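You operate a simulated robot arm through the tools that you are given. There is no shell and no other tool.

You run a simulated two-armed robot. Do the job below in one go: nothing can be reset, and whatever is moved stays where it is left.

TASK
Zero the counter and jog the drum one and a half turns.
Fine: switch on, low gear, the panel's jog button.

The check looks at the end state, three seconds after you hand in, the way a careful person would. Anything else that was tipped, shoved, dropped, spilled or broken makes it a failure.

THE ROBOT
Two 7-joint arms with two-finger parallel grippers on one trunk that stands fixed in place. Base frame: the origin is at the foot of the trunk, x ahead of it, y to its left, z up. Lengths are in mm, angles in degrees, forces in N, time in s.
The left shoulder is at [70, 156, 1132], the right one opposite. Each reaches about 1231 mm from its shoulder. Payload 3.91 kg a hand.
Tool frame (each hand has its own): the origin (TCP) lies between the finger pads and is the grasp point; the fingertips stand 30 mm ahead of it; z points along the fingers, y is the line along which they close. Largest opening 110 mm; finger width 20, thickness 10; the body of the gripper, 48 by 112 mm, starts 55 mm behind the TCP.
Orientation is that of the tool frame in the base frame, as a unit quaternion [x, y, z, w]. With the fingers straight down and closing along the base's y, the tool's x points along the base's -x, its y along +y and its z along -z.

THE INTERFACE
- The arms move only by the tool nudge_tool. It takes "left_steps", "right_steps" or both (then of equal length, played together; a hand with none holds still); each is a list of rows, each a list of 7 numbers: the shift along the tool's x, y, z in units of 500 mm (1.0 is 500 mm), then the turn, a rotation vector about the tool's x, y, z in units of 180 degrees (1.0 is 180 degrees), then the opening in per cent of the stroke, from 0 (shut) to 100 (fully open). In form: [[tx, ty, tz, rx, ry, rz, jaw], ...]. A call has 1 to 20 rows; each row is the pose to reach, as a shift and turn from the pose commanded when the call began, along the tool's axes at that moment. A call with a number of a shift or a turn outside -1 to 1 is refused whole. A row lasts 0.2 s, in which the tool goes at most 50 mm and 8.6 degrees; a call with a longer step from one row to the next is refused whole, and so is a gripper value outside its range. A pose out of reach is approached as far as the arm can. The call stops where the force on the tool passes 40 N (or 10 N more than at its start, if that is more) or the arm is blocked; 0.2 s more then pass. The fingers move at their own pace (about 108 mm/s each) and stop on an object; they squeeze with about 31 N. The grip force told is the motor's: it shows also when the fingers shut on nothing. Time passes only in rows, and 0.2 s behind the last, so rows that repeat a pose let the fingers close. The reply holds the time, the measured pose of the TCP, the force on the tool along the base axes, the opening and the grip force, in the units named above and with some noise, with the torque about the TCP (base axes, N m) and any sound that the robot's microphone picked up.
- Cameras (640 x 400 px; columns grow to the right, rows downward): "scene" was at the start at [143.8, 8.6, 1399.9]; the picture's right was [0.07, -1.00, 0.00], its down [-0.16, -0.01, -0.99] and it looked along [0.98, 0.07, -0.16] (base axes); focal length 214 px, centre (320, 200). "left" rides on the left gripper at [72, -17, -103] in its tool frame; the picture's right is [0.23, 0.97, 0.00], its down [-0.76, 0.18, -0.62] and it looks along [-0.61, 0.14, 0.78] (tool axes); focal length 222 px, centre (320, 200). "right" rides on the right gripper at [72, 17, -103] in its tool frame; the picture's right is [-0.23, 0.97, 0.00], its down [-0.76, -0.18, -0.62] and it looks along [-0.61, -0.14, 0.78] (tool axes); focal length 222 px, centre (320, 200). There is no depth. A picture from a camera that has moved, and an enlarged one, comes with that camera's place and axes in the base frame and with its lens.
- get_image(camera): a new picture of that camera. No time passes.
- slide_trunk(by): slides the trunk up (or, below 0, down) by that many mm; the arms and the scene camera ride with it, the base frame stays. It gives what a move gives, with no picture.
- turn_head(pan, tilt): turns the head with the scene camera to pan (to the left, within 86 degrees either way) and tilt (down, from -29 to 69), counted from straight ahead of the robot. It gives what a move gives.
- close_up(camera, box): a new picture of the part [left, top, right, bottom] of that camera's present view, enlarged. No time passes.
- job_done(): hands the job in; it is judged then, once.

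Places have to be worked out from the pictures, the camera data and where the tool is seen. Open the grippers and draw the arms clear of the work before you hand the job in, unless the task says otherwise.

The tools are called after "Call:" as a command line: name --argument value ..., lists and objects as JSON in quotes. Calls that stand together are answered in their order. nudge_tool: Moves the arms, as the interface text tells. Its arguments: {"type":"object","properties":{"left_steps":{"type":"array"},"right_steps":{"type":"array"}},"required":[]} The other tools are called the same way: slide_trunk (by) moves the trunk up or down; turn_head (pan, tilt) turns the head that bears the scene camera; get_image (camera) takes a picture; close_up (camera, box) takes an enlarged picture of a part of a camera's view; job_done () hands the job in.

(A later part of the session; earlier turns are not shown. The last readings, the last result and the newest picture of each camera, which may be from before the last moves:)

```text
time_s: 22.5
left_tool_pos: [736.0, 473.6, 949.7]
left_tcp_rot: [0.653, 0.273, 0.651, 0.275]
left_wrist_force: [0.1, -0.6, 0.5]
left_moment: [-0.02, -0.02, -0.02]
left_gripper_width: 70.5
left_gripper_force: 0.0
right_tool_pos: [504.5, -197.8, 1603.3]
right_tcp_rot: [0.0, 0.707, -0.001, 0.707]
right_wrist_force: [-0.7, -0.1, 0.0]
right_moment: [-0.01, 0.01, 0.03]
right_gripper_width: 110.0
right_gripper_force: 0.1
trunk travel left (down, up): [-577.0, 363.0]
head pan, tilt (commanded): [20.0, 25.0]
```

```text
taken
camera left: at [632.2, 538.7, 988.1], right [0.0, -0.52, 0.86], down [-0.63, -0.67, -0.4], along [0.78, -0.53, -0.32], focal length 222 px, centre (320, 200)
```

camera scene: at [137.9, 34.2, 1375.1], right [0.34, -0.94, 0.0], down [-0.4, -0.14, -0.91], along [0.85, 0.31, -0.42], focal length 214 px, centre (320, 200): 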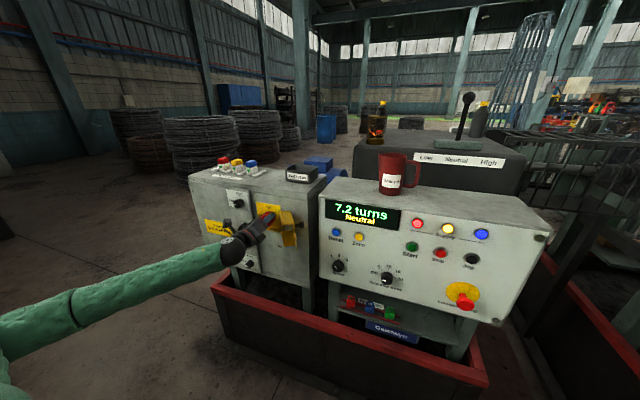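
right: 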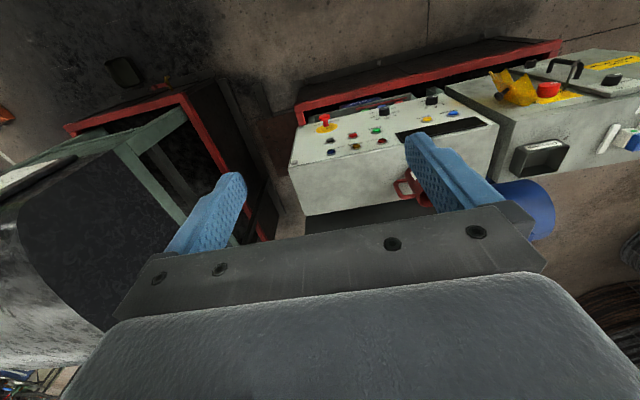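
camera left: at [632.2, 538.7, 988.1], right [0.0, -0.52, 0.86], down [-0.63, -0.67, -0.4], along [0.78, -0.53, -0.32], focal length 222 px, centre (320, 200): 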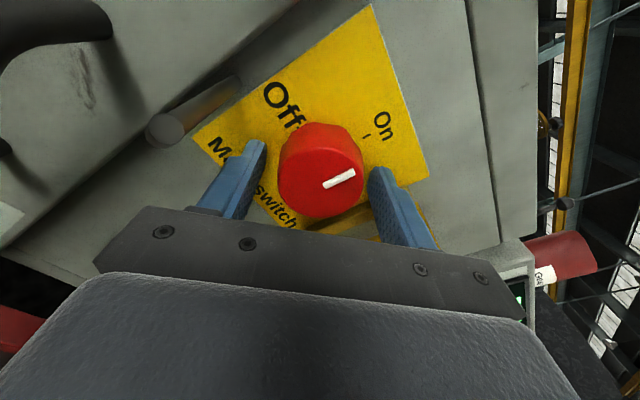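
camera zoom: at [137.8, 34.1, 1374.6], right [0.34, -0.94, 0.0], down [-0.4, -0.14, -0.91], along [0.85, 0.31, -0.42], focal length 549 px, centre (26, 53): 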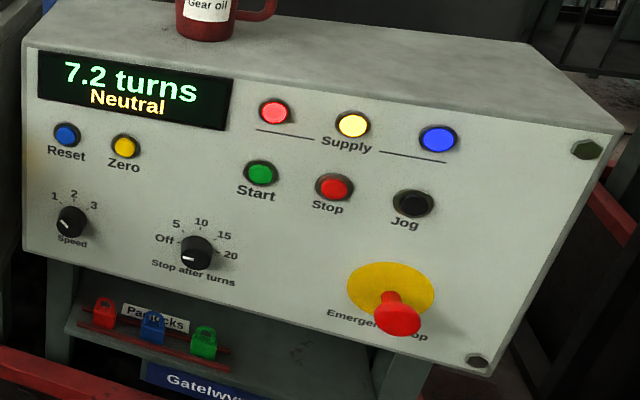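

All three supply lamps are lit, the e-stop is out, and Speed is at 1 with Stop-after at Off. I'll back the left hand straight off the switch and confirm it stays at On.

Call:
nudge_tool --left_steps '[[0, 0, -0.04, 0, 0, 0, 64], [0, 0, -0.1, 0, 0, 0, 64], [0, 0, -0.17, 0, 0, 0, 64], [0, 0, -0.24, 0, 0, 0, 64]]'

Call:
turn_head --pan -5 --tilt 10

Call:
get_image --camera "scene"

Call:
close_up --camera "scene" --box '[270, 130, 470, 270]'

Call:
get_image --camera "left"

```text
time_s: 23.5
left_tool_pos: [616.5, 476.1, 949.9]
left_tcp_rot: [0.652, 0.273, 0.651, 0.276]
left_wrist_force: [-0.5, 0.1, -0.2]
left_moment: [0.0, 0.01, 0.0]
left_gripper_width: 70.5
left_gripper_force: 0.1
right_tool_pos: [501.4, -196.5, 1606.2]
right_tcp_rot: [0.0, 0.707, -0.001, 0.707]
right_wrist_force: [-0.9, -1.1, -0.2]
right_moment: [0.0, 0.0, -0.01]
right_gripper_width: 110.0
right_gripper_force: 0.1
trunk travel left (down, up): [-577.0, 363.0]
head pan, tilt (commanded): [20.0, 25.0]
```

```text
time_s: 24.4
left_tool_pos: [617.4, 476.8, 948.9]
left_tcp_rot: [0.652, 0.274, 0.651, 0.276]
left_wrist_force: [0.4, 0.2, 0.4]
left_moment: [-0.01, -0.04, 0.01]
left_gripper_width: 70.5
left_gripper_force: 0.0
right_tool_pos: [504.1, -196.9, 1606.0]
right_tcp_rot: [0.0, 0.707, -0.001, 0.707]
right_wrist_force: [0.2, 0.0, -0.4]
right_moment: [-0.03, 0.04, 0.01]
right_gripper_width: 109.8
right_gripper_force: 0.0
trunk travel left (down, up): [-577.0, 363.0]
head pan, tilt (commanded): [-5.0, 10.0]
```

```text
taken
camera scene: at [143.4, -5.4, 1399.0], right [-0.09, -1.0, 0.0], down [-0.17, 0.01, -0.98], along [0.98, -0.09, -0.17], focal length 214 px, centre (320, 200)
```

scene: 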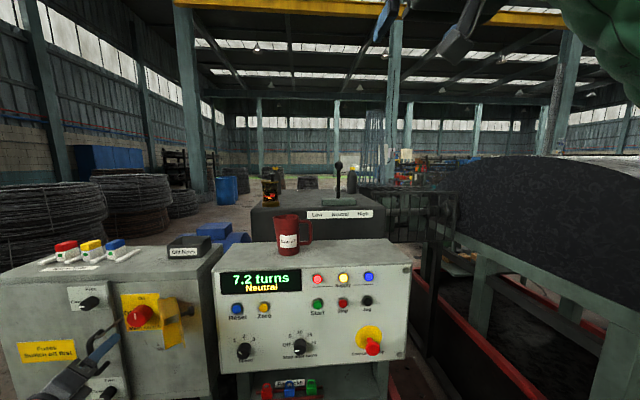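

```text
2.86 times, centred on (370, 200) of scene
camera zoom: at [143.4, -5.4, 1399.0], right [-0.09, -1.0, 0.0], down [-0.17, 0.01, -0.98], along [0.98, -0.09, -0.17], focal length 613 px, centre (177, 200)
```

zoom: 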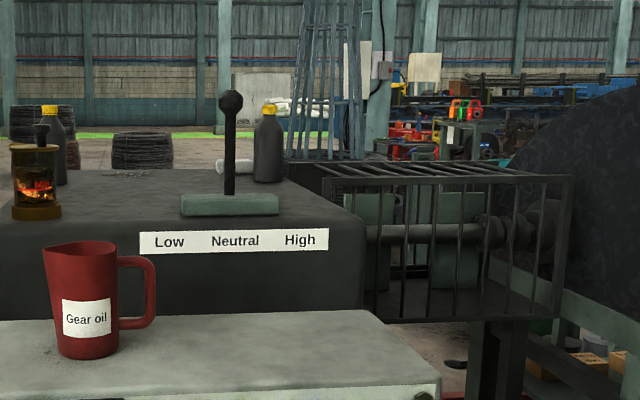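

```text
taken
camera left: at [513.2, 540.4, 987.3], right [0.0, -0.52, 0.86], down [-0.62, -0.67, -0.4], along [0.78, -0.53, -0.32], focal length 222 px, centre (320, 200)
```

left: 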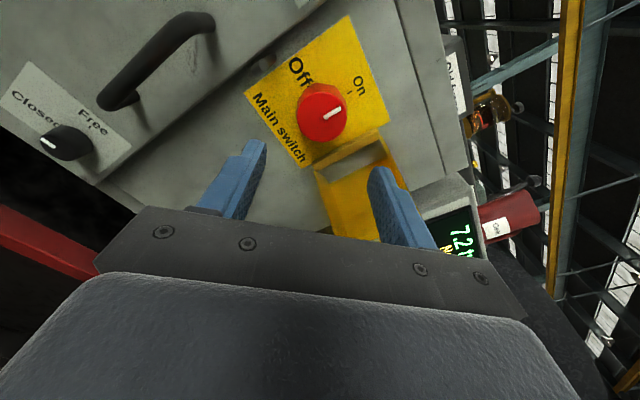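

The main switch stays at On. Next is the lever. I'll roll the right hand 180° so its camera sits on top and looks forward and down, to locate the lever better.

Call:
nudge_tool --right_steps '[[0, 0, 0, 0, 0, -0.0455, 100], [0, 0, 0, 0, 0, -0.0909, 100], [0, 0, 0, 0, 0, -0.1364, 100], [0, 0, 0, 0, 0, -0.1818, 100], [0, 0, 0, 0, 0, -0.2273, 100], [0, 0, 0, 0, 0, -0.2727, 100], [0, 0, 0, 0, 0, -0.3182, 100], [0, 0, 0, 0, 0, -0.3636, 100], [0, 0, 0, 0, 0, -0.4091, 100], [0, 0, 0, 0, 0, -0.4545, 100], [0, 0, 0, 0, 0, -0.5, 100], [0, 0, 0, 0, 0, -0.5455, 100], [0, 0, 0, 0, 0, -0.5909, 100], [0, 0, 0, 0, 0, -0.6364, 100], [0, 0, 0, 0, 0, -0.6818, 100], [0, 0, 0, 0, 0, -0.7273, 100], [0, 0, 0, 0, 0, -0.7727, 100], [0, 0, 0, 0, 0, -0.8182, 100], [0, 0, 0, 0, 0, -0.8636, 100], [0, 0, 0, 0, 0, -0.9091, 100]]'

Call:
nudge_tool --right_steps '[[0, 0, 0, 0, 0, -0.0455, 100], [0, 0, 0, 0, 0, -0.0909, 100]]'

Call:
get_image --camera "right"

Call:
get_image --camera "scene"

```text
time_s: 28.6
left_tool_pos: [618.0, 479.5, 947.5]
left_tcp_rot: [0.652, 0.275, 0.65, 0.276]
left_wrist_force: [0.5, -0.9, -0.7]
left_moment: [-0.01, -0.04, 0.0]
left_gripper_width: 70.2
left_gripper_force: 0.0
right_tool_pos: [624.8, 15.0, 1248.6]
right_tcp_rot: [0.669, -0.132, 0.714, -0.157]
right_wrist_force: [0.6, 0.7, 0.3]
right_moment: [0.0, 0.0, 0.01]
right_gripper_width: 110.1
right_gripper_force: 0.0
right hand out of reach, approached as far as the arm can: row 10, 11, 12, 13, 14, 15, 16, 17, 18, 19, 20
trunk travel left (down, up): [-577.0, 363.0]
head pan, tilt (commanded): [-5.0, 10.0]
```

```text
time_s: 29.4
left_tool_pos: [616.4, 476.2, 948.4]
left_tcp_rot: [0.653, 0.274, 0.65, 0.276]
left_wrist_force: [0.7, 0.2, -0.8]
left_moment: [-0.02, -0.03, 0.02]
left_gripper_width: 70.3
left_gripper_force: 0.1
right_tool_pos: [601.3, 15.3, 1194.7]
right_tcp_rot: [0.678, -0.083, 0.725, -0.09]
right_wrist_force: [0.2, 0.7, 0.0]
right_moment: [0.0, 0.0, 0.02]
right_gripper_width: 110.3
right_gripper_force: 0.0
right hand out of reach, approached as far as the arm can: row 1, 2
trunk travel left (down, up): [-577.0, 363.0]
head pan, tilt (commanded): [-5.0, 10.0]
stopped in row 2 (right hand): the arm was blocked; the commanded pose is now the measured one
```

```text
taken
camera right: at [494.8, -19.4, 1252.5], right [0.03, -0.89, -0.46], down [-0.58, 0.36, -0.74], along [0.82, 0.29, -0.5], focal length 222 px, centre (320, 200)
```

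right: 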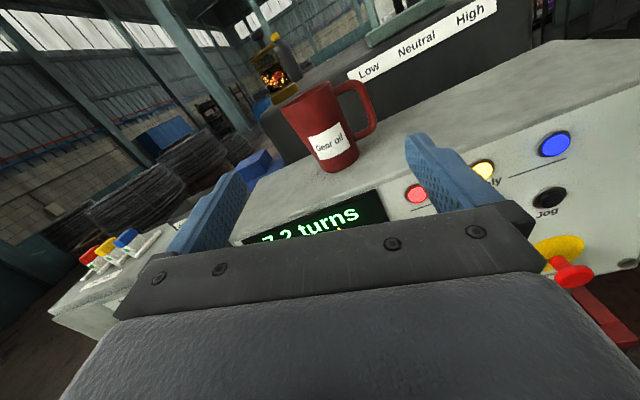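

```text
taken
camera scene: at [143.5, 14.2, 1395.3], right [0.12, -0.99, 0.0], down [-0.21, -0.03, -0.98], along [0.97, 0.12, -0.21], focal length 214 px, centre (320, 200)
```

scene: 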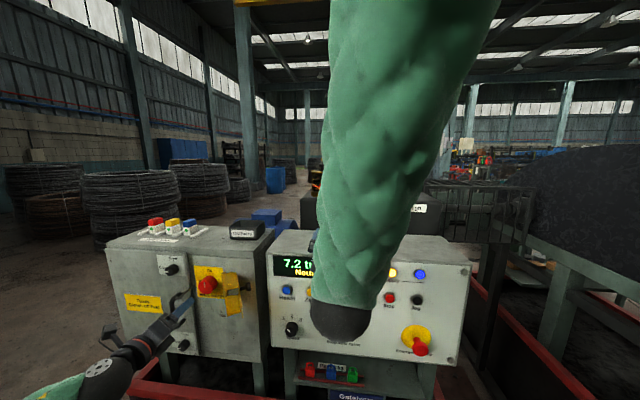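

The roll drove the right arm to a reach limit: it wandered to (601, 15, 1195) and its forearm brushed the robot's own head. All objects look undisturbed. I'll ease the hand to the right and slightly up to clear the head.

Call:
nudge_tool --right_steps '[[0.043, 0.072, 0.001, 0, 0, 0, 100], [0.085, 0.144, 0.003, 0, 0, 0, 100], [0.128, 0.215, 0.004, 0, 0, 0, 100]]'

Call:
get_image --camera "scene"

Call:
get_image --camera "right"

```text
time_s: 30.2
left_tool_pos: [616.7, 476.9, 949.0]
left_tcp_rot: [0.653, 0.273, 0.651, 0.275]
left_wrist_force: [0.5, 0.1, 0.4]
left_moment: [0.02, -0.02, 0.03]
left_gripper_width: 70.4
left_gripper_force: 0.2
right_tool_pos: [574.5, -9.8, 1194.5]
right_tcp_rot: [0.677, -0.083, 0.725, -0.092]
right_wrist_force: [0.3, 0.1, 0.3]
right_moment: [-0.01, -0.01, 0.0]
right_gripper_width: 110.0
right_gripper_force: 0.1
right hand out of reach, approached as far as the arm can: row 1, 2, 3
trunk travel left (down, up): [-577.0, 363.0]
head pan, tilt (commanded): [-5.0, 10.0]
```

```text
taken
camera scene: at [143.3, -5.2, 1398.9], right [-0.08, -1.0, 0.0], down [-0.17, 0.01, -0.98], along [0.98, -0.08, -0.18], focal length 214 px, centre (320, 200)
```

scene: 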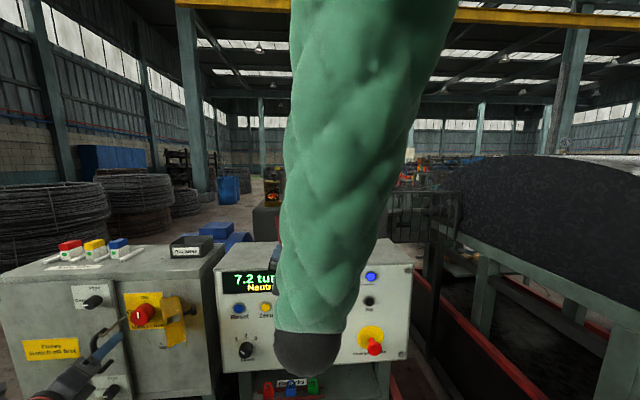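

```text
taken
camera right: at [468.7, -44.7, 1251.7], right [0.04, -0.89, -0.46], down [-0.57, 0.36, -0.74], along [0.82, 0.29, -0.5], focal length 222 px, centre (320, 200)
```

right: 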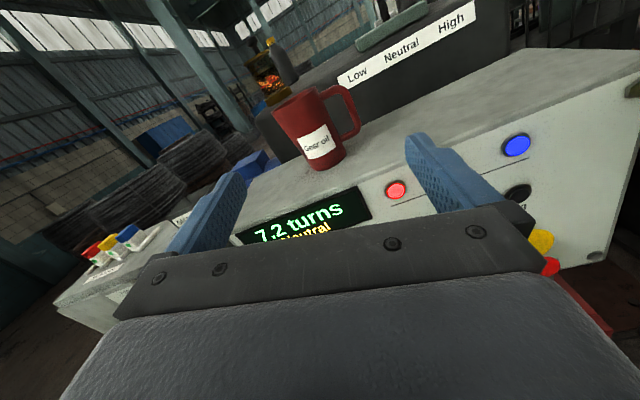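

The head is free again, but the arm is still at a wrist limit. I'll unroll the hand in small steps to get back to a well-conditioned pose.

Call:
nudge_tool --right_steps '[[0, 0, 0, 0, 0, 0.04, 100], [0, 0, 0, 0, 0, 0.08, 100], [0, 0, 0, 0, 0, 0.12, 100], [0, 0, 0, 0, 0, 0.16, 100]]'

Call:
get_image --camera "scene"

```text
time_s: 31.2
left_tool_pos: [616.8, 475.0, 948.6]
left_tcp_rot: [0.653, 0.274, 0.651, 0.275]
left_wrist_force: [0.0, 0.3, 0.2]
left_moment: [0.04, 0.01, 0.03]
left_gripper_width: 70.6
left_gripper_force: 0.0
right_tool_pos: [577.5, -9.5, 1190.8]
right_tcp_rot: [0.636, -0.249, 0.679, -0.268]
right_wrist_force: [0.0, -0.5, -0.6]
right_moment: [-0.01, -0.04, 0.0]
right_gripper_width: 109.8
right_gripper_force: 0.0
right hand out of reach, approached as far as the arm can: row 3, 4
trunk travel left (down, up): [-577.0, 363.0]
head pan, tilt (commanded): [-5.0, 10.0]
```

```text
taken
camera scene: at [144.2, -6.4, 1399.0], right [-0.09, -1.0, 0.0], down [-0.17, 0.02, -0.98], along [0.98, -0.09, -0.17], focal length 214 px, centre (320, 200)
```

scene: 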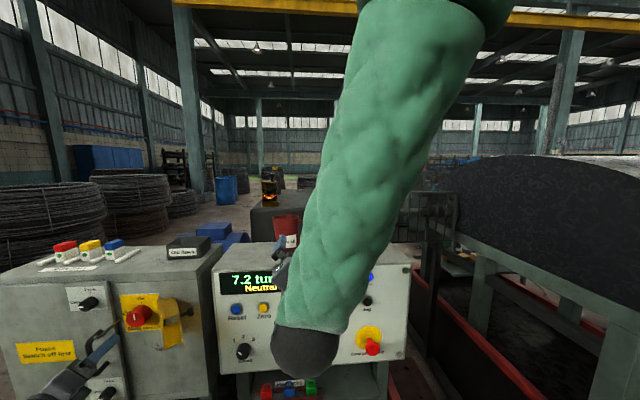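

The roll is now about -137°. I'll move the hand right, up and forward over free space to straighten the arm and free the wrist.

Call:
nudge_tool --right_steps '[[0.063, 0.023, 0.026, 0, 0, 0, 100], [0.126, 0.046, 0.052, 0, 0, 0, 100], [0.189, 0.07, 0.078, 0, 0, 0, 100], [0.252, 0.093, 0.104, 0, 0, 0, 100], [0.315, 0.116, 0.13, 0, 0, 0, 100]]'

Call:
get_image --camera "scene"

Call:
get_image --camera "right"

```text
time_s: 32.4
left_tool_pos: [616.4, 476.7, 948.0]
left_tcp_rot: [0.652, 0.275, 0.651, 0.274]
left_wrist_force: [0.4, 0.4, -0.3]
left_moment: [-0.02, 0.04, -0.02]
left_gripper_width: 70.3
left_gripper_force: 0.1
right_tool_pos: [616.8, -105.9, 1252.6]
right_tcp_rot: [0.636, -0.251, 0.679, -0.267]
right_wrist_force: [-0.1, 0.2, -0.8]
right_moment: [0.0, -0.01, -0.02]
right_gripper_width: 110.1
right_gripper_force: 0.0
right hand out of reach, approached as far as the arm can: row 1, 2, 3, 4, 5
trunk travel left (down, up): [-577.0, 363.0]
head pan, tilt (commanded): [-5.0, 10.0]
```

```text
taken
camera scene: at [144.1, -5.8, 1398.9], right [-0.09, -1.0, 0.0], down [-0.17, 0.02, -0.98], along [0.98, -0.09, -0.17], focal length 214 px, centre (320, 200)
```

scene: 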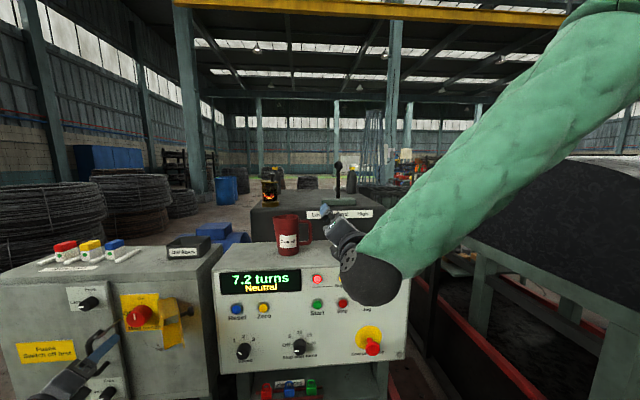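

```text
taken
camera right: at [511.1, -168.2, 1285.0], right [0.06, -0.56, -0.83], down [-0.59, 0.65, -0.48], along [0.8, 0.52, -0.29], focal length 222 px, centre (320, 200)
```

right: 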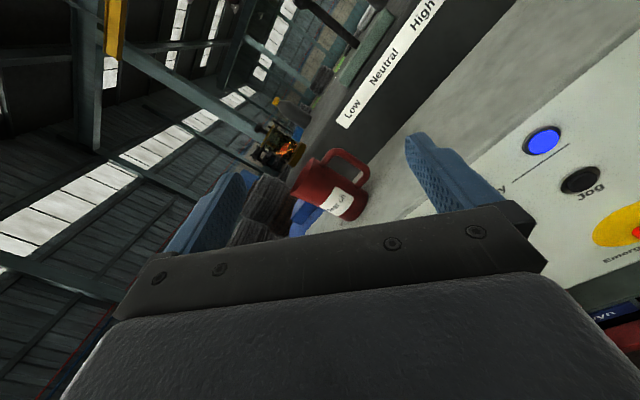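

The arm has swung to a better shape, with the elbow out to the right. I'll keep moving right, up and forward while unrolling toward -90°.

Call:
nudge_tool --right_steps '[[0.034, 0.009, 0.021, 0, 0, 0.0433, 100], [0.068, 0.019, 0.042, 0, 0, 0.0867, 100], [0.102, 0.028, 0.063, 0, 0, 0.13, 100], [0.137, 0.037, 0.085, 0, 0, 0.1733, 100], [0.171, 0.047, 0.106, 0, 0, 0.2167, 100], [0.205, 0.056, 0.127, 0, 0, 0.26, 100]]'

Call:
get_image --camera "scene"

```text
time_s: 33.8
left_tool_pos: [616.7, 475.4, 948.1]
left_tcp_rot: [0.653, 0.275, 0.651, 0.274]
left_wrist_force: [0.7, -0.5, -0.3]
left_moment: [-0.01, 0.0, 0.03]
left_gripper_width: 70.3
left_gripper_force: 0.0
right_tool_pos: [676.8, -200.9, 1310.8]
right_tcp_rot: [-0.485, 0.481, -0.516, 0.517]
right_wrist_force: [-0.1, 0.6, 0.2]
right_moment: [-0.02, -0.01, 0.04]
right_gripper_width: 110.0
right_gripper_force: 0.0
trunk travel left (down, up): [-577.0, 363.0]
head pan, tilt (commanded): [-5.0, 10.0]
```

```text
taken
camera scene: at [144.2, -7.3, 1399.0], right [-0.09, -1.0, 0.0], down [-0.17, 0.02, -0.98], along [0.98, -0.09, -0.17], focal length 214 px, centre (320, 200)
```

scene: 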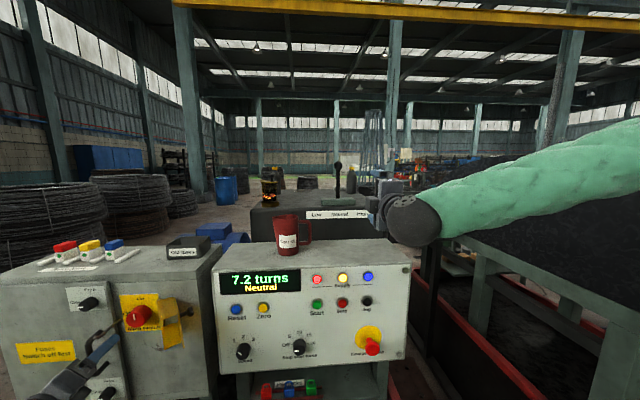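

The arm is well conditioned now at (677, -201, 1311) with roll -90°. The right camera should see the lever from a useful second angle.

Call:
get_image --camera "right"

Call:
close_up --camera "scene" --box '[250, 140, 410, 240]'

```text
taken
camera right: at [575.8, -273.7, 1286.7], right [0.06, 0.22, -0.97], down [-0.64, 0.76, 0.13], along [0.77, 0.61, 0.19], focal length 222 px, centre (320, 200)
```

right: 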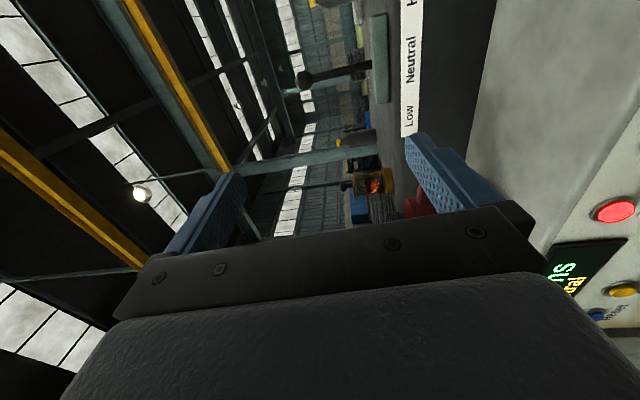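

```text
4.00 times, centred on (330, 190) of scene
camera zoom: at [144.2, -7.3, 1399.0], right [-0.09, -1.0, 0.0], down [-0.17, 0.02, -0.98], along [0.98, -0.09, -0.17], focal length 858 px, centre (280, 240)
```

zoom: 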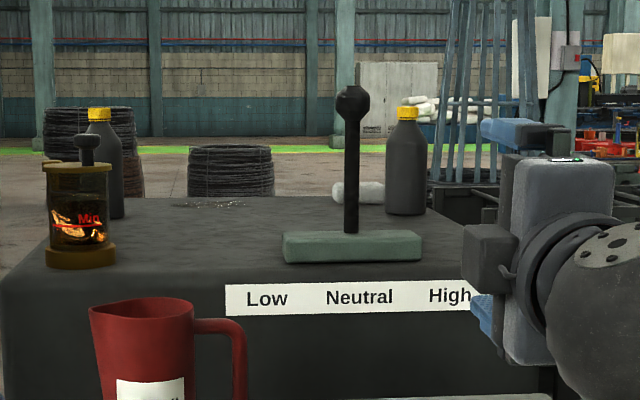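

The oil glass on the gearbox carries a "Min" mark. I'll look closely at its level.

Call:
close_up --camera "scene" --box '[255, 165, 287, 212]'

Call:
close_up --camera "right" --box '[280, 0, 440, 220]'

```text
8.51 times, centred on (271, 188) of scene
camera zoom: at [144.2, -7.3, 1399.0], right [-0.09, -1.0, 0.0], down [-0.17, 0.02, -0.98], along [0.98, -0.09, -0.17], focal length 1825 px, centre (737, 298)
```

zoom: 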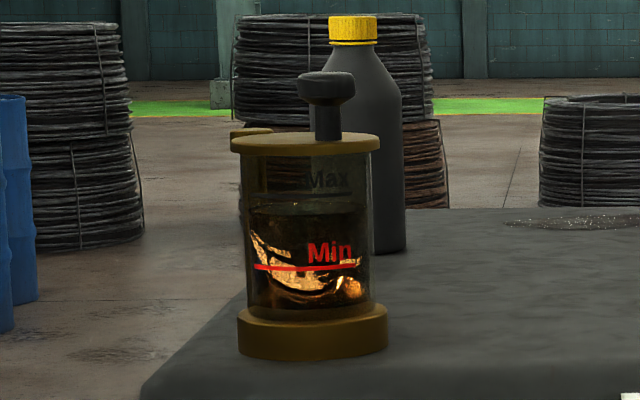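

```text
1.82 times, centred on (360, 110) of right
camera zoom: at [575.8, -273.7, 1286.7], right [0.06, 0.22, -0.97], down [-0.64, 0.76, 0.13], along [0.77, 0.61, 0.19], focal length 404 px, centre (247, 364)
```

zoom: 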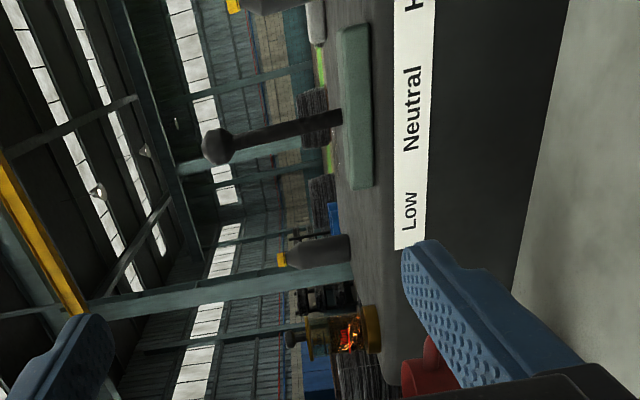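

The oil level lies between Min and Max, so no top-up is needed. The lever knob triangulates to about (1147, -179, 1384), with the stem foot near z 1230. I'll level the right hand's pitch, then roll it to 0° so the fingers straddle the lever sideways.

Call:
nudge_tool --right_steps '[[0, 0, 0, -0.021, 0, 0, 100]]'

Call:
nudge_tool --right_steps '[[0, 0, 0, 0, 0, 0.0455, 100], [0, 0, 0, 0, 0, 0.0909, 100], [0, 0, 0, 0, 0, 0.1364, 100], [0, 0, 0, 0, 0, 0.1818, 100], [0, 0, 0, 0, 0, 0.2273, 100], [0, 0, 0, 0, 0, 0.2727, 100], [0, 0, 0, 0, 0, 0.3182, 100], [0, 0, 0, 0, 0, 0.3636, 100], [0, 0, 0, 0, 0, 0.4091, 100], [0, 0, 0, 0, 0, 0.4545, 100], [0, 0, 0, 0, 0, 0.5, 100]]'

Call:
get_image --camera "scene"

Call:
get_image --camera "right"

```text
time_s: 34.2
left_tool_pos: [617.1, 475.1, 948.4]
left_tcp_rot: [0.652, 0.274, 0.651, 0.275]
left_wrist_force: [-0.1, -0.1, -0.1]
left_moment: [0.02, 0.01, 0.03]
left_gripper_width: 70.2
left_gripper_force: 0.1
right_tool_pos: [676.1, -198.1, 1311.7]
right_tcp_rot: [0.503, -0.498, 0.5, -0.499]
right_wrist_force: [0.0, -0.4, 0.3]
right_moment: [0.0, 0.0, 0.01]
right_gripper_width: 109.9
right_gripper_force: 0.2
trunk travel left (down, up): [-577.0, 363.0]
head pan, tilt (commanded): [-5.0, 10.0]
```

```text
time_s: 36.6
left_tool_pos: [616.7, 476.9, 948.4]
left_tcp_rot: [0.652, 0.274, 0.651, 0.276]
left_wrist_force: [0.0, 0.2, -0.2]
left_moment: [-0.02, 0.01, 0.03]
left_gripper_width: 70.4
left_gripper_force: 0.0
right_tool_pos: [675.8, -198.1, 1310.0]
right_tcp_rot: [-0.004, 0.707, -0.001, 0.707]
right_wrist_force: [0.3, -0.6, -0.1]
right_moment: [-0.01, 0.0, -0.03]
right_gripper_width: 110.0
right_gripper_force: 0.1
trunk travel left (down, up): [-577.0, 363.0]
head pan, tilt (commanded): [-5.0, 10.0]
```

```text
taken
camera scene: at [144.0, -5.8, 1399.0], right [-0.09, -1.0, 0.0], down [-0.17, 0.02, -0.98], along [0.98, -0.09, -0.17], focal length 214 px, centre (320, 200)
```

scene: 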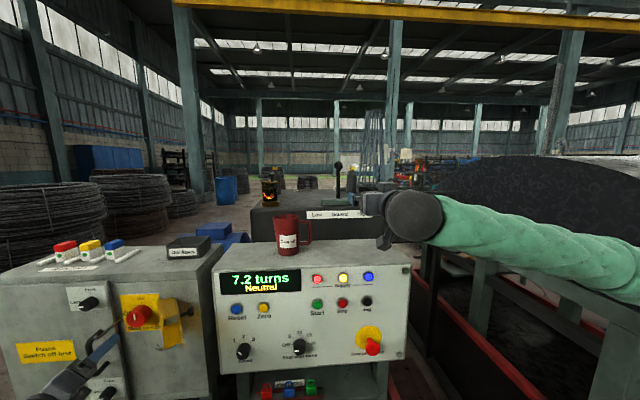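

```text
taken
camera right: at [572.9, -182.6, 1236.6], right [0.0, 0.97, 0.22], down [-0.62, -0.18, 0.76], along [0.78, -0.14, 0.61], focal length 222 px, centre (320, 200)
```

right: 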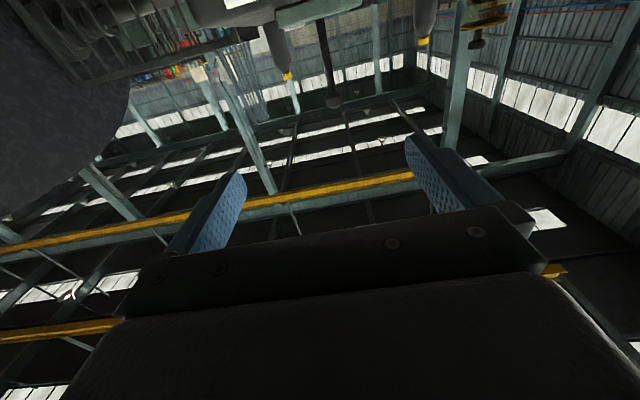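

The right hand is level with its fingers straddling sideways. I'll check the elbow's clearance to the drum housing before extending.

Call:
turn_head --pan -50 --tilt 15

Call:
get_image --camera "scene"

```text
time_s: 37.8
left_tool_pos: [618.9, 476.6, 948.0]
left_tcp_rot: [0.652, 0.274, 0.651, 0.275]
left_wrist_force: [0.3, -0.1, 0.6]
left_moment: [0.0, 0.0, -0.02]
left_gripper_width: 70.2
left_gripper_force: 0.1
right_tool_pos: [675.5, -198.4, 1311.2]
right_tcp_rot: [-0.005, 0.707, -0.002, 0.707]
right_wrist_force: [0.2, -0.4, 0.4]
right_moment: [0.02, 0.02, 0.0]
right_gripper_width: 110.1
right_gripper_force: 0.1
trunk travel left (down, up): [-577.0, 363.0]
head pan, tilt (commanded): [-50.0, 15.0]
```

```text
taken
camera scene: at [111.2, -69.0, 1390.9], right [-0.77, -0.64, 0.0], down [-0.17, 0.2, -0.97], along [0.62, -0.74, -0.26], focal length 214 px, centre (320, 200)
```

scene: 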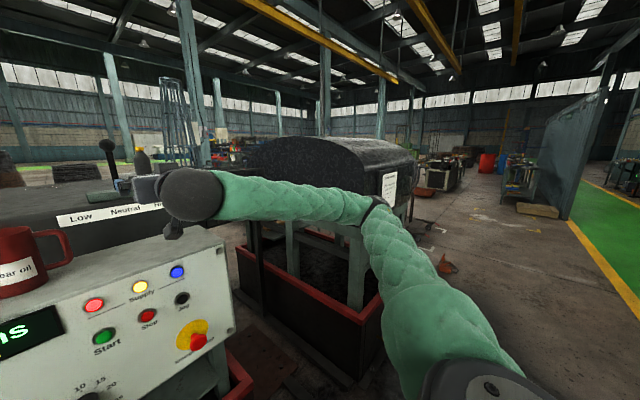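

The elbow is well clear of the drum. The label triangulates to (1089, -181, 1164), so the gearbox face is at x≈1088. I'll extend the right hand above the console to x≈1000, at stem height z≈1350 and in line with the lever.

Call:
nudge_tool --right_steps '[[-0.04, 0.018, 0.06, 0, 0, 0, 100], [-0.08, 0.036, 0.14, 0, 0, 0, 100], [-0.08, 0.036, 0.23, 0, 0, 0, 100], [-0.08, 0.036, 0.32, 0, 0, 0, 100], [-0.08, 0.036, 0.41, 0, 0, 0, 100], [-0.08, 0.036, 0.5, 0, 0, 0, 100], [-0.08, 0.036, 0.58, 0, 0, 0, 100], [-0.08, 0.036, 0.65, 0, 0, 0, 100]]'

Call:
turn_head --pan -5 --tilt 10

Call:
get_image --camera "scene"

Call:
get_image --camera "right"

```text
time_s: 39.5
left_tool_pos: [617.6, 475.8, 946.5]
left_tcp_rot: [0.653, 0.275, 0.651, 0.275]
left_wrist_force: [-0.2, 0.6, 0.1]
left_moment: [0.01, 0.02, 0.01]
left_gripper_width: 70.5
left_gripper_force: 0.0
right_tool_pos: [1003.9, -177.4, 1351.6]
right_tcp_rot: [-0.004, 0.707, -0.001, 0.707]
right_wrist_force: [0.9, 0.2, 0.5]
right_moment: [0.02, -0.02, -0.02]
right_gripper_width: 110.1
right_gripper_force: 0.1
trunk travel left (down, up): [-577.0, 363.0]
head pan, tilt (commanded): [-50.0, 15.0]
```

```text
time_s: 40.7
left_tool_pos: [617.2, 476.8, 947.9]
left_tcp_rot: [0.652, 0.275, 0.651, 0.274]
left_wrist_force: [-0.5, 0.7, 0.4]
left_moment: [0.02, 0.02, -0.05]
left_gripper_width: 70.4
left_gripper_force: 0.1
right_tool_pos: [1002.2, -175.5, 1353.2]
right_tcp_rot: [-0.004, 0.707, 0.0, 0.707]
right_wrist_force: [0.4, -0.1, 0.1]
right_moment: [-0.03, 0.0, -0.04]
right_gripper_width: 109.8
right_gripper_force: 0.1
trunk travel left (down, up): [-577.0, 363.0]
head pan, tilt (commanded): [-5.0, 10.0]
```

```text
taken
camera scene: at [143.8, -5.7, 1399.0], right [-0.09, -1.0, 0.0], down [-0.17, 0.02, -0.98], along [0.98, -0.09, -0.17], focal length 214 px, centre (320, 200)
```

scene: 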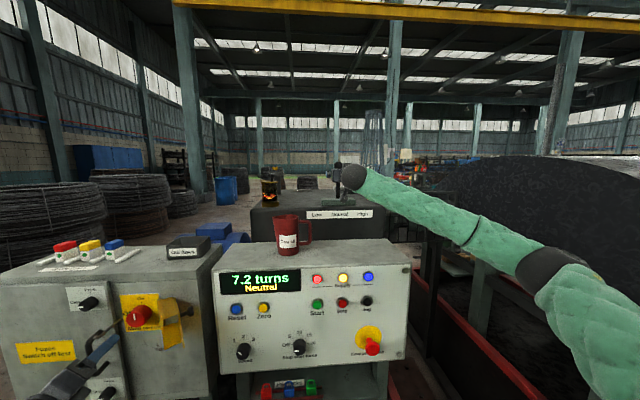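

```text
taken
camera right: at [899.1, -161.1, 1278.3], right [0.0, 0.98, 0.22], down [-0.62, -0.17, 0.76], along [0.78, -0.13, 0.61], focal length 222 px, centre (320, 200)
```

right: 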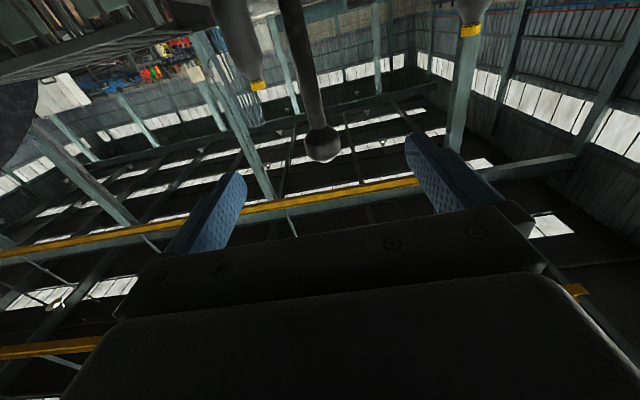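

The lever is centred between the open fingers. I'll advance about 138 mm so the fingers straddle the stem just below the knob, then narrow the jaw.

Call:
nudge_tool --right_steps '[[0, -0.003, 0.08, 0, 0, 0, 100], [0, -0.006, 0.16, 0, 0, 0, 100], [0, -0.007, 0.23, 0, 0, 0, 100], [0, -0.007, 0.276, 0, 0, 0, 100], [0, -0.007, 0.276, 0, 0, 0, 36], [0, -0.007, 0.276, 0, 0, 0, 36]]'

Call:
get_image --camera "right"

Call:
close_up --camera "scene" --box '[250, 140, 410, 240]'

```text
time_s: 42.1
left_tool_pos: [616.5, 476.8, 948.4]
left_tcp_rot: [0.653, 0.275, 0.651, 0.274]
left_wrist_force: [1.4, -1.0, 0.3]
left_moment: [0.01, 0.01, -0.01]
left_gripper_width: 70.3
left_gripper_force: 0.0
right_tool_pos: [1140.7, -179.0, 1353.0]
right_tcp_rot: [-0.004, 0.707, -0.001, 0.707]
right_wrist_force: [0.2, -0.1, 0.4]
right_moment: [0.0, -0.02, -0.04]
right_gripper_width: 39.7
right_gripper_force: 0.0
trunk travel left (down, up): [-577.0, 363.0]
head pan, tilt (commanded): [-5.0, 10.0]
```

```text
taken
camera right: at [1037.7, -163.7, 1278.6], right [0.0, 0.98, 0.22], down [-0.62, -0.17, 0.76], along [0.78, -0.13, 0.61], focal length 222 px, centre (320, 200)
```

right: 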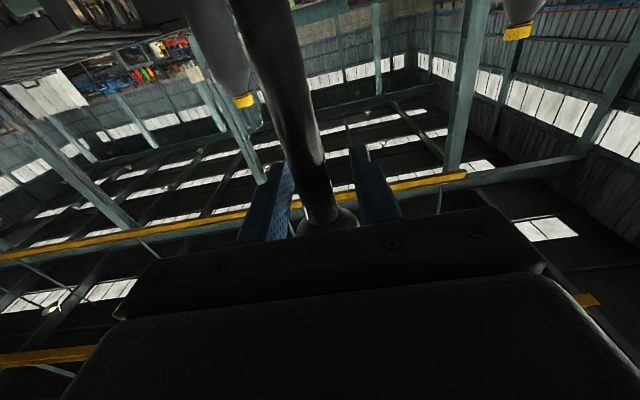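

```text
4.00 times, centred on (330, 190) of scene
camera zoom: at [144.1, -5.2, 1399.0], right [-0.09, -1.0, 0.0], down [-0.17, 0.01, -0.98], along [0.98, -0.09, -0.17], focal length 858 px, centre (280, 240)
```

zoom: 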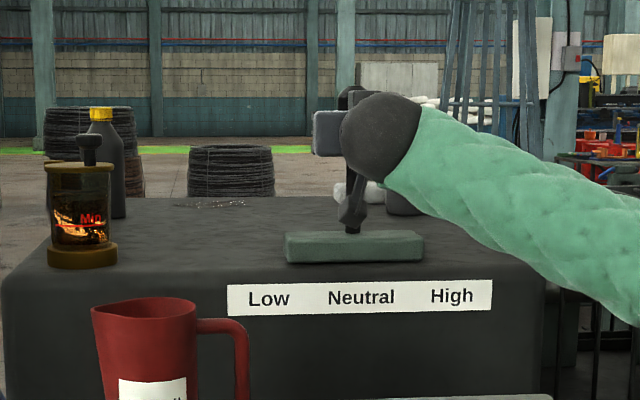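

The stem is between the fingers with a 40 mm gap. I'll push the lever left toward Low along its arc, rolling with it, then check the display.

Call:
nudge_tool --right_steps '[[0.001, 0.03, 0, 0, 0, -0.028, 36], [0.004, 0.06, 0, 0, 0, -0.056, 36], [0.009, 0.086, 0, 0, 0, -0.083, 36], [0.015, 0.108, 0, 0, 0, -0.111, 36], [0.015, 0.108, 0, 0, 0, -0.111, 36]]'

Call:
get_image --camera "right"

Call:
close_up --camera "scene" --box '[200, 140, 410, 310]'

```text
time_s: 43.3
left_tool_pos: [616.9, 476.8, 947.8]
left_tcp_rot: [0.652, 0.275, 0.651, 0.274]
left_wrist_force: [0.1, 0.0, 0.8]
left_moment: [-0.03, 0.03, 0.02]
left_gripper_width: 70.4
left_gripper_force: 0.1
right_tool_pos: [1138.0, -125.0, 1342.4]
right_tcp_rot: [-0.128, 0.696, -0.122, 0.696]
right_wrist_force: [-0.8, 2.5, -2.6]
right_moment: [-0.07, -0.02, 0.02]
right_gripper_width: 41.0
right_gripper_force: 1.2
trunk travel left (down, up): [-577.0, 363.0]
head pan, tilt (commanded): [-5.0, 10.0]
```

```text
taken
camera right: at [1035.6, -134.6, 1268.1], right [-0.01, 0.99, -0.13], down [-0.62, 0.1, 0.78], along [0.78, 0.08, 0.62], focal length 222 px, centre (320, 200)
```

right: 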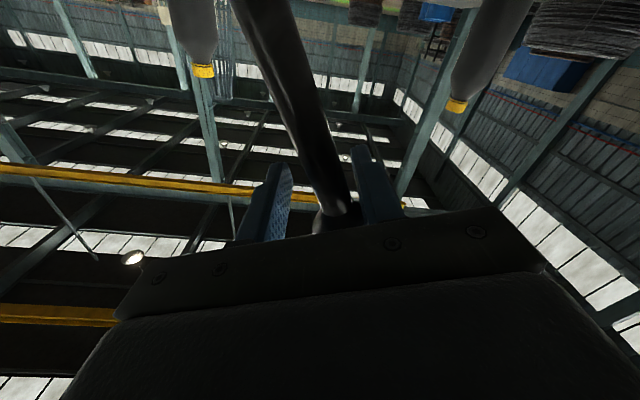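

```text
2.35 times, centred on (305, 225) of scene
camera zoom: at [144.4, -5.3, 1398.9], right [-0.09, -1.0, 0.0], down [-0.17, 0.01, -0.98], along [0.98, -0.09, -0.17], focal length 505 px, centre (355, 141)
```

zoom: 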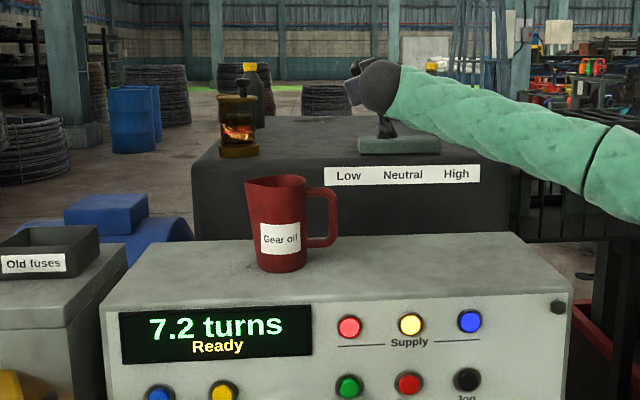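

The display now reads "Ready" and the lever has gone over toward Low, resting against the leading finger. I'll open the jaw to let it settle and see where it rests.

Call:
nudge_tool --right_steps '[[0, 0, 0, 0, 0, 0, 80], [0, 0, 0, 0, 0, 0, 100], [0, 0, 0, 0, 0, 0, 100]]'

Call:
get_image --camera "right"

Call:
close_up --camera "scene" --box '[290, 140, 410, 240]'

```text
time_s: 44.1
left_tool_pos: [616.2, 477.7, 949.1]
left_tcp_rot: [0.652, 0.275, 0.651, 0.274]
left_wrist_force: [-0.9, 0.0, -0.3]
left_moment: [0.04, -0.02, 0.03]
left_gripper_width: 70.5
left_gripper_force: 0.0
right_tool_pos: [1137.9, -126.5, 1343.8]
right_tcp_rot: [-0.126, 0.695, -0.124, 0.697]
right_wrist_force: [-0.1, -0.1, 0.2]
right_moment: [-0.03, 0.02, -0.02]
right_gripper_width: 110.1
right_gripper_force: 0.0
trunk travel left (down, up): [-577.0, 363.0]
head pan, tilt (commanded): [-5.0, 10.0]
```

```text
taken
camera right: at [1035.2, -136.0, 1268.9], right [0.0, 0.99, -0.13], down [-0.62, 0.1, 0.78], along [0.78, 0.08, 0.62], focal length 222 px, centre (320, 200)
```

right: 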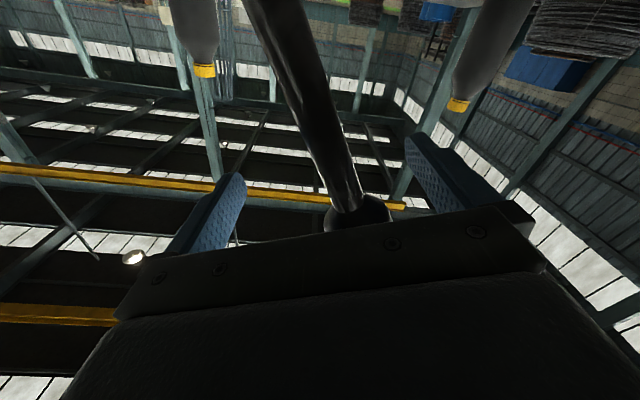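

```text
4.00 times, centred on (350, 190) of scene
camera zoom: at [143.8, -5.5, 1399.0], right [-0.09, -1.0, 0.0], down [-0.17, 0.01, -0.98], along [0.98, -0.09, -0.17], focal length 858 px, centre (200, 240)
```

zoom: 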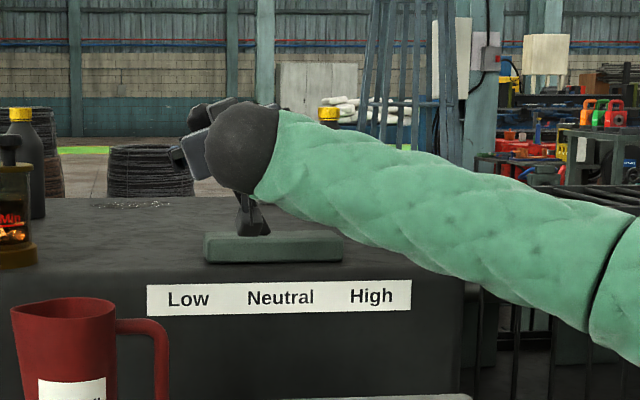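

The lever has settled with its knob at y≈-98, about 31° toward Low, and the display shows Ready. I'll withdraw the right hand straight back with the jaw open.

Call:
nudge_tool --right_steps '[[0, 0, -0.06, 0, 0, 0, 100], [0, 0, -0.15, 0, 0, 0, 100], [0, 0, -0.24, 0, 0, 0, 100], [0, 0, -0.33, 0, 0, 0, 100], [0, 0, -0.42, 0, 0, 0, 100]]'

Call:
close_up --camera "scene" --box '[250, 140, 410, 240]'

Call:
get_image --camera "right"

```text
time_s: 45.3
left_tool_pos: [616.7, 476.4, 949.2]
left_tcp_rot: [0.652, 0.273, 0.651, 0.276]
left_wrist_force: [0.4, -0.4, 0.0]
left_moment: [-0.01, 0.03, -0.01]
left_gripper_width: 70.4
left_gripper_force: 0.0
right_tool_pos: [926.5, -127.1, 1345.7]
right_tcp_rot: [-0.125, 0.695, -0.124, 0.697]
right_wrist_force: [0.7, 1.0, 1.5]
right_moment: [0.01, 0.02, 0.0]
right_gripper_width: 110.2
right_gripper_force: 0.0
trunk travel left (down, up): [-577.0, 363.0]
head pan, tilt (commanded): [-5.0, 10.0]
```

```text
4.00 times, centred on (330, 190) of scene
camera zoom: at [142.8, -6.0, 1399.2], right [-0.09, -1.0, 0.0], down [-0.17, 0.02, -0.98], along [0.98, -0.09, -0.17], focal length 858 px, centre (280, 240)
```

zoom: 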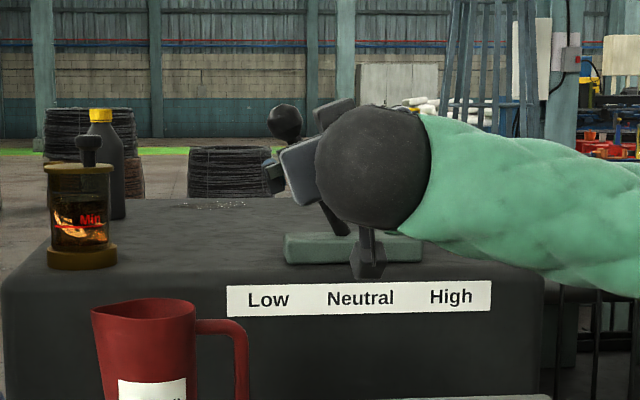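

```text
taken
camera right: at [823.4, -137.9, 1271.1], right [0.0, 0.99, -0.13], down [-0.62, 0.1, 0.77], along [0.78, 0.08, 0.62], focal length 222 px, centre (320, 200)
```

right: 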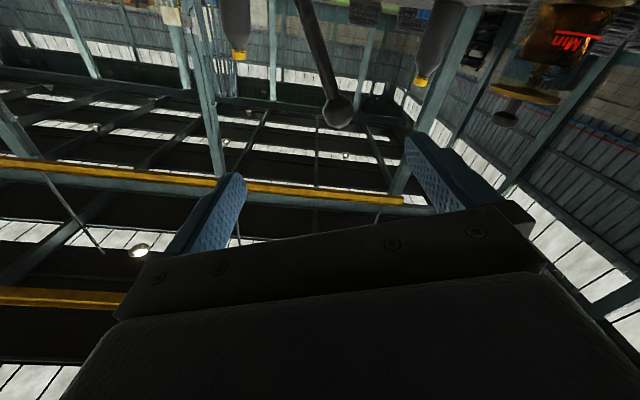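

The lever stays at Low. I'll draw the right hand back over the console to x≈680, moving away from the jug and unrolling to level.

Call:
nudge_tool --right_steps '[[0.009, -0.028, -0.082, 0, 0, 0.019, 100], [0.017, -0.056, -0.164, 0, 0, 0.038, 100], [0.026, -0.084, -0.246, 0, 0, 0.0565, 100], [0.035, -0.112, -0.328, 0, 0, 0.075, 100], [0.043, -0.14, -0.41, 0, 0, 0.094, 60], [0.052, -0.168, -0.492, 0, 0, 0.113, 0]]'

Call:
get_image --camera "scene"

```text
time_s: 46.7
left_tool_pos: [614.9, 477.1, 948.5]
left_tcp_rot: [0.652, 0.274, 0.651, 0.274]
left_wrist_force: [-1.0, 0.3, -0.2]
left_moment: [-0.01, 0.0, 0.0]
left_gripper_width: 70.3
left_gripper_force: 0.0
right_tool_pos: [679.1, -215.7, 1350.4]
right_tcp_rot: [-0.002, 0.706, 0.002, 0.708]
right_wrist_force: [0.0, -0.2, -0.6]
right_moment: [0.04, -0.01, 0.01]
right_gripper_width: 0.3
right_gripper_force: 15.1
trunk travel left (down, up): [-577.0, 363.0]
head pan, tilt (commanded): [-5.0, 10.0]
```

```text
taken
camera scene: at [142.6, -6.3, 1399.2], right [-0.09, -1.0, 0.0], down [-0.17, 0.02, -0.98], along [0.98, -0.09, -0.17], focal length 214 px, centre (320, 200)
```

scene: 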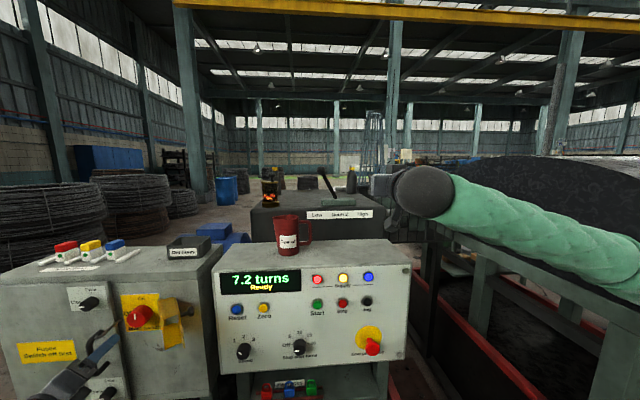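

The right hand is back and closed. I'll raise the trunk 200 mm to give both arms comfortable reach to the buttons; both hands are in free air.

Call:
slide_trunk --by 200

Call:
turn_head --pan 0 --tilt 35

Call:
get_image --camera "scene"

```text
time_s: 48.8
left_tool_pos: [617.5, 476.4, 1148.4]
left_tcp_rot: [0.653, 0.274, 0.651, 0.275]
left_wrist_force: [0.0, 0.0, -0.4]
left_moment: [-0.01, -0.01, -0.01]
left_gripper_width: 70.4
left_gripper_force: 0.1
right_tool_pos: [681.4, -217.0, 1549.9]
right_tcp_rot: [-0.002, 0.706, 0.001, 0.708]
right_wrist_force: [-0.1, -0.8, -0.1]
right_moment: [0.02, 0.01, 0.03]
right_gripper_width: 0.0
right_gripper_force: 31.2
trunk travel left (down, up): [-777.0, 163.0]
head pan, tilt (commanded): [-5.0, 10.0]
```

```text
time_s: 49.7
left_tool_pos: [617.8, 476.9, 1148.8]
left_tcp_rot: [0.652, 0.274, 0.651, 0.275]
left_wrist_force: [-0.2, 0.2, -0.2]
left_moment: [0.01, -0.01, -0.01]
left_gripper_width: 70.4
left_gripper_force: 0.1
right_tool_pos: [681.3, -215.9, 1549.4]
right_tcp_rot: [-0.002, 0.706, 0.001, 0.708]
right_wrist_force: [-0.3, 0.4, 0.6]
right_moment: [0.01, 0.0, 0.03]
right_gripper_width: 0.0
right_gripper_force: 31.3
trunk travel left (down, up): [-777.0, 163.0]
head pan, tilt (commanded): [0.0, 35.0]
```

```text
taken
camera scene: at [139.2, 2.5, 1559.0], right [0.0, -1.0, 0.0], down [-0.57, 0.0, -0.82], along [0.82, 0.0, -0.57], focal length 214 px, centre (320, 200)
```

scene: 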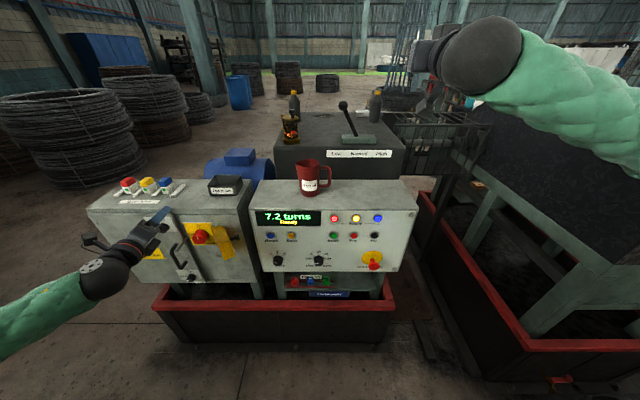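

This is a good high view. I'll zoom in to re-measure the Zero and Jog buttons with the new vertical baseline.

Call:
close_up --camera "scene" --box '[245, 185, 425, 290]'

```text
3.56 times, centred on (335, 238) of scene
camera zoom: at [139.2, 2.5, 1559.0], right [0.0, -1.0, 0.0], down [-0.57, 0.0, -0.82], along [0.82, 0.0, -0.57], focal length 763 px, centre (267, 67)
```

zoom: 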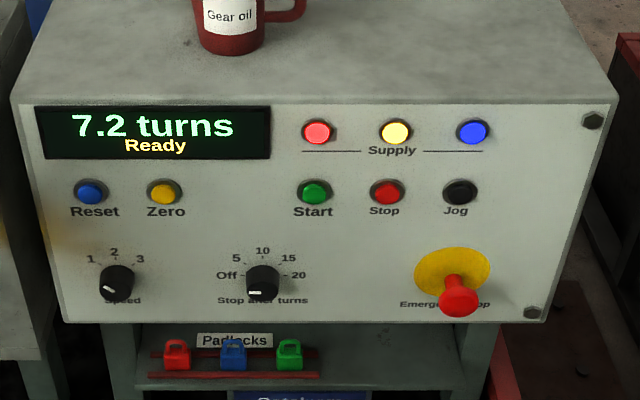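

Jog is confirmed near (772, -218, 943) and Zero near (770, 120, 945). I'll move the left hand across in front of the console, jaw shut, staying at z≈1148 and x≈617.

Call:
nudge_tool --left_steps '[[-0.0635, 0.0625, 0, 0, 0, 0, 0], [-0.127, 0.125, 0, 0, 0, 0, 0], [-0.1905, 0.1875, 0, 0, 0, 0, 0], [-0.254, 0.25, 0, 0, 0, 0, 0], [-0.3175, 0.3125, 0, 0, 0, 0, 0], [-0.381, 0.375, 0, 0, 0, 0, 0], [-0.4445, 0.4375, 0, 0, 0, 0, 0], [-0.508, 0.5, 0, 0, 0, 0, 0]]'

Call:
get_image --camera "scene"

Call:
get_image --camera "left"

```text
time_s: 51.5
left_tool_pos: [615.5, 115.4, 1150.6]
left_tcp_rot: [0.653, 0.275, 0.651, 0.273]
left_wrist_force: [-0.7, -0.4, -0.6]
left_moment: [0.0, -0.01, 0.02]
left_gripper_width: 0.0
left_gripper_force: 30.8
right_tool_pos: [682.2, -217.2, 1548.8]
right_tcp_rot: [-0.001, 0.707, 0.001, 0.707]
right_wrist_force: [0.8, 0.0, 0.4]
right_moment: [-0.01, 0.0, -0.01]
right_gripper_width: 0.1
right_gripper_force: 31.0
trunk travel left (down, up): [-777.0, 163.0]
head pan, tilt (commanded): [0.0, 35.0]
```

```text
taken
camera scene: at [139.8, 0.7, 1558.9], right [0.0, -1.0, 0.0], down [-0.57, 0.0, -0.82], along [0.82, 0.0, -0.57], focal length 214 px, centre (320, 200)
```

scene: 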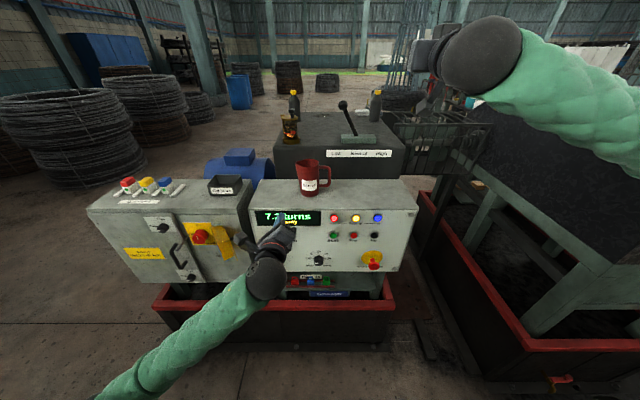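

```text
taken
camera left: at [511.9, 179.2, 1188.5], right [0.0, -0.52, 0.85], down [-0.62, -0.67, -0.4], along [0.78, -0.53, -0.33], focal length 222 px, centre (320, 200)
```

left: 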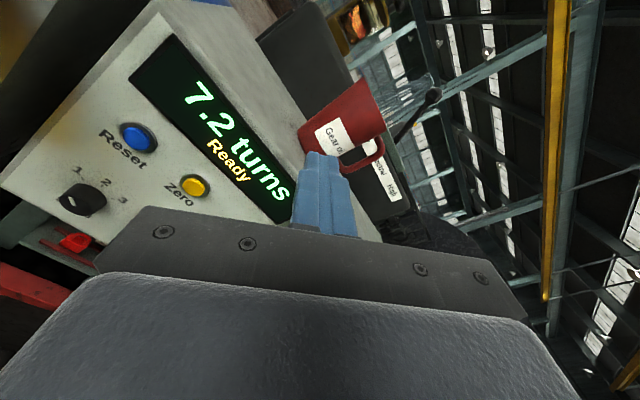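

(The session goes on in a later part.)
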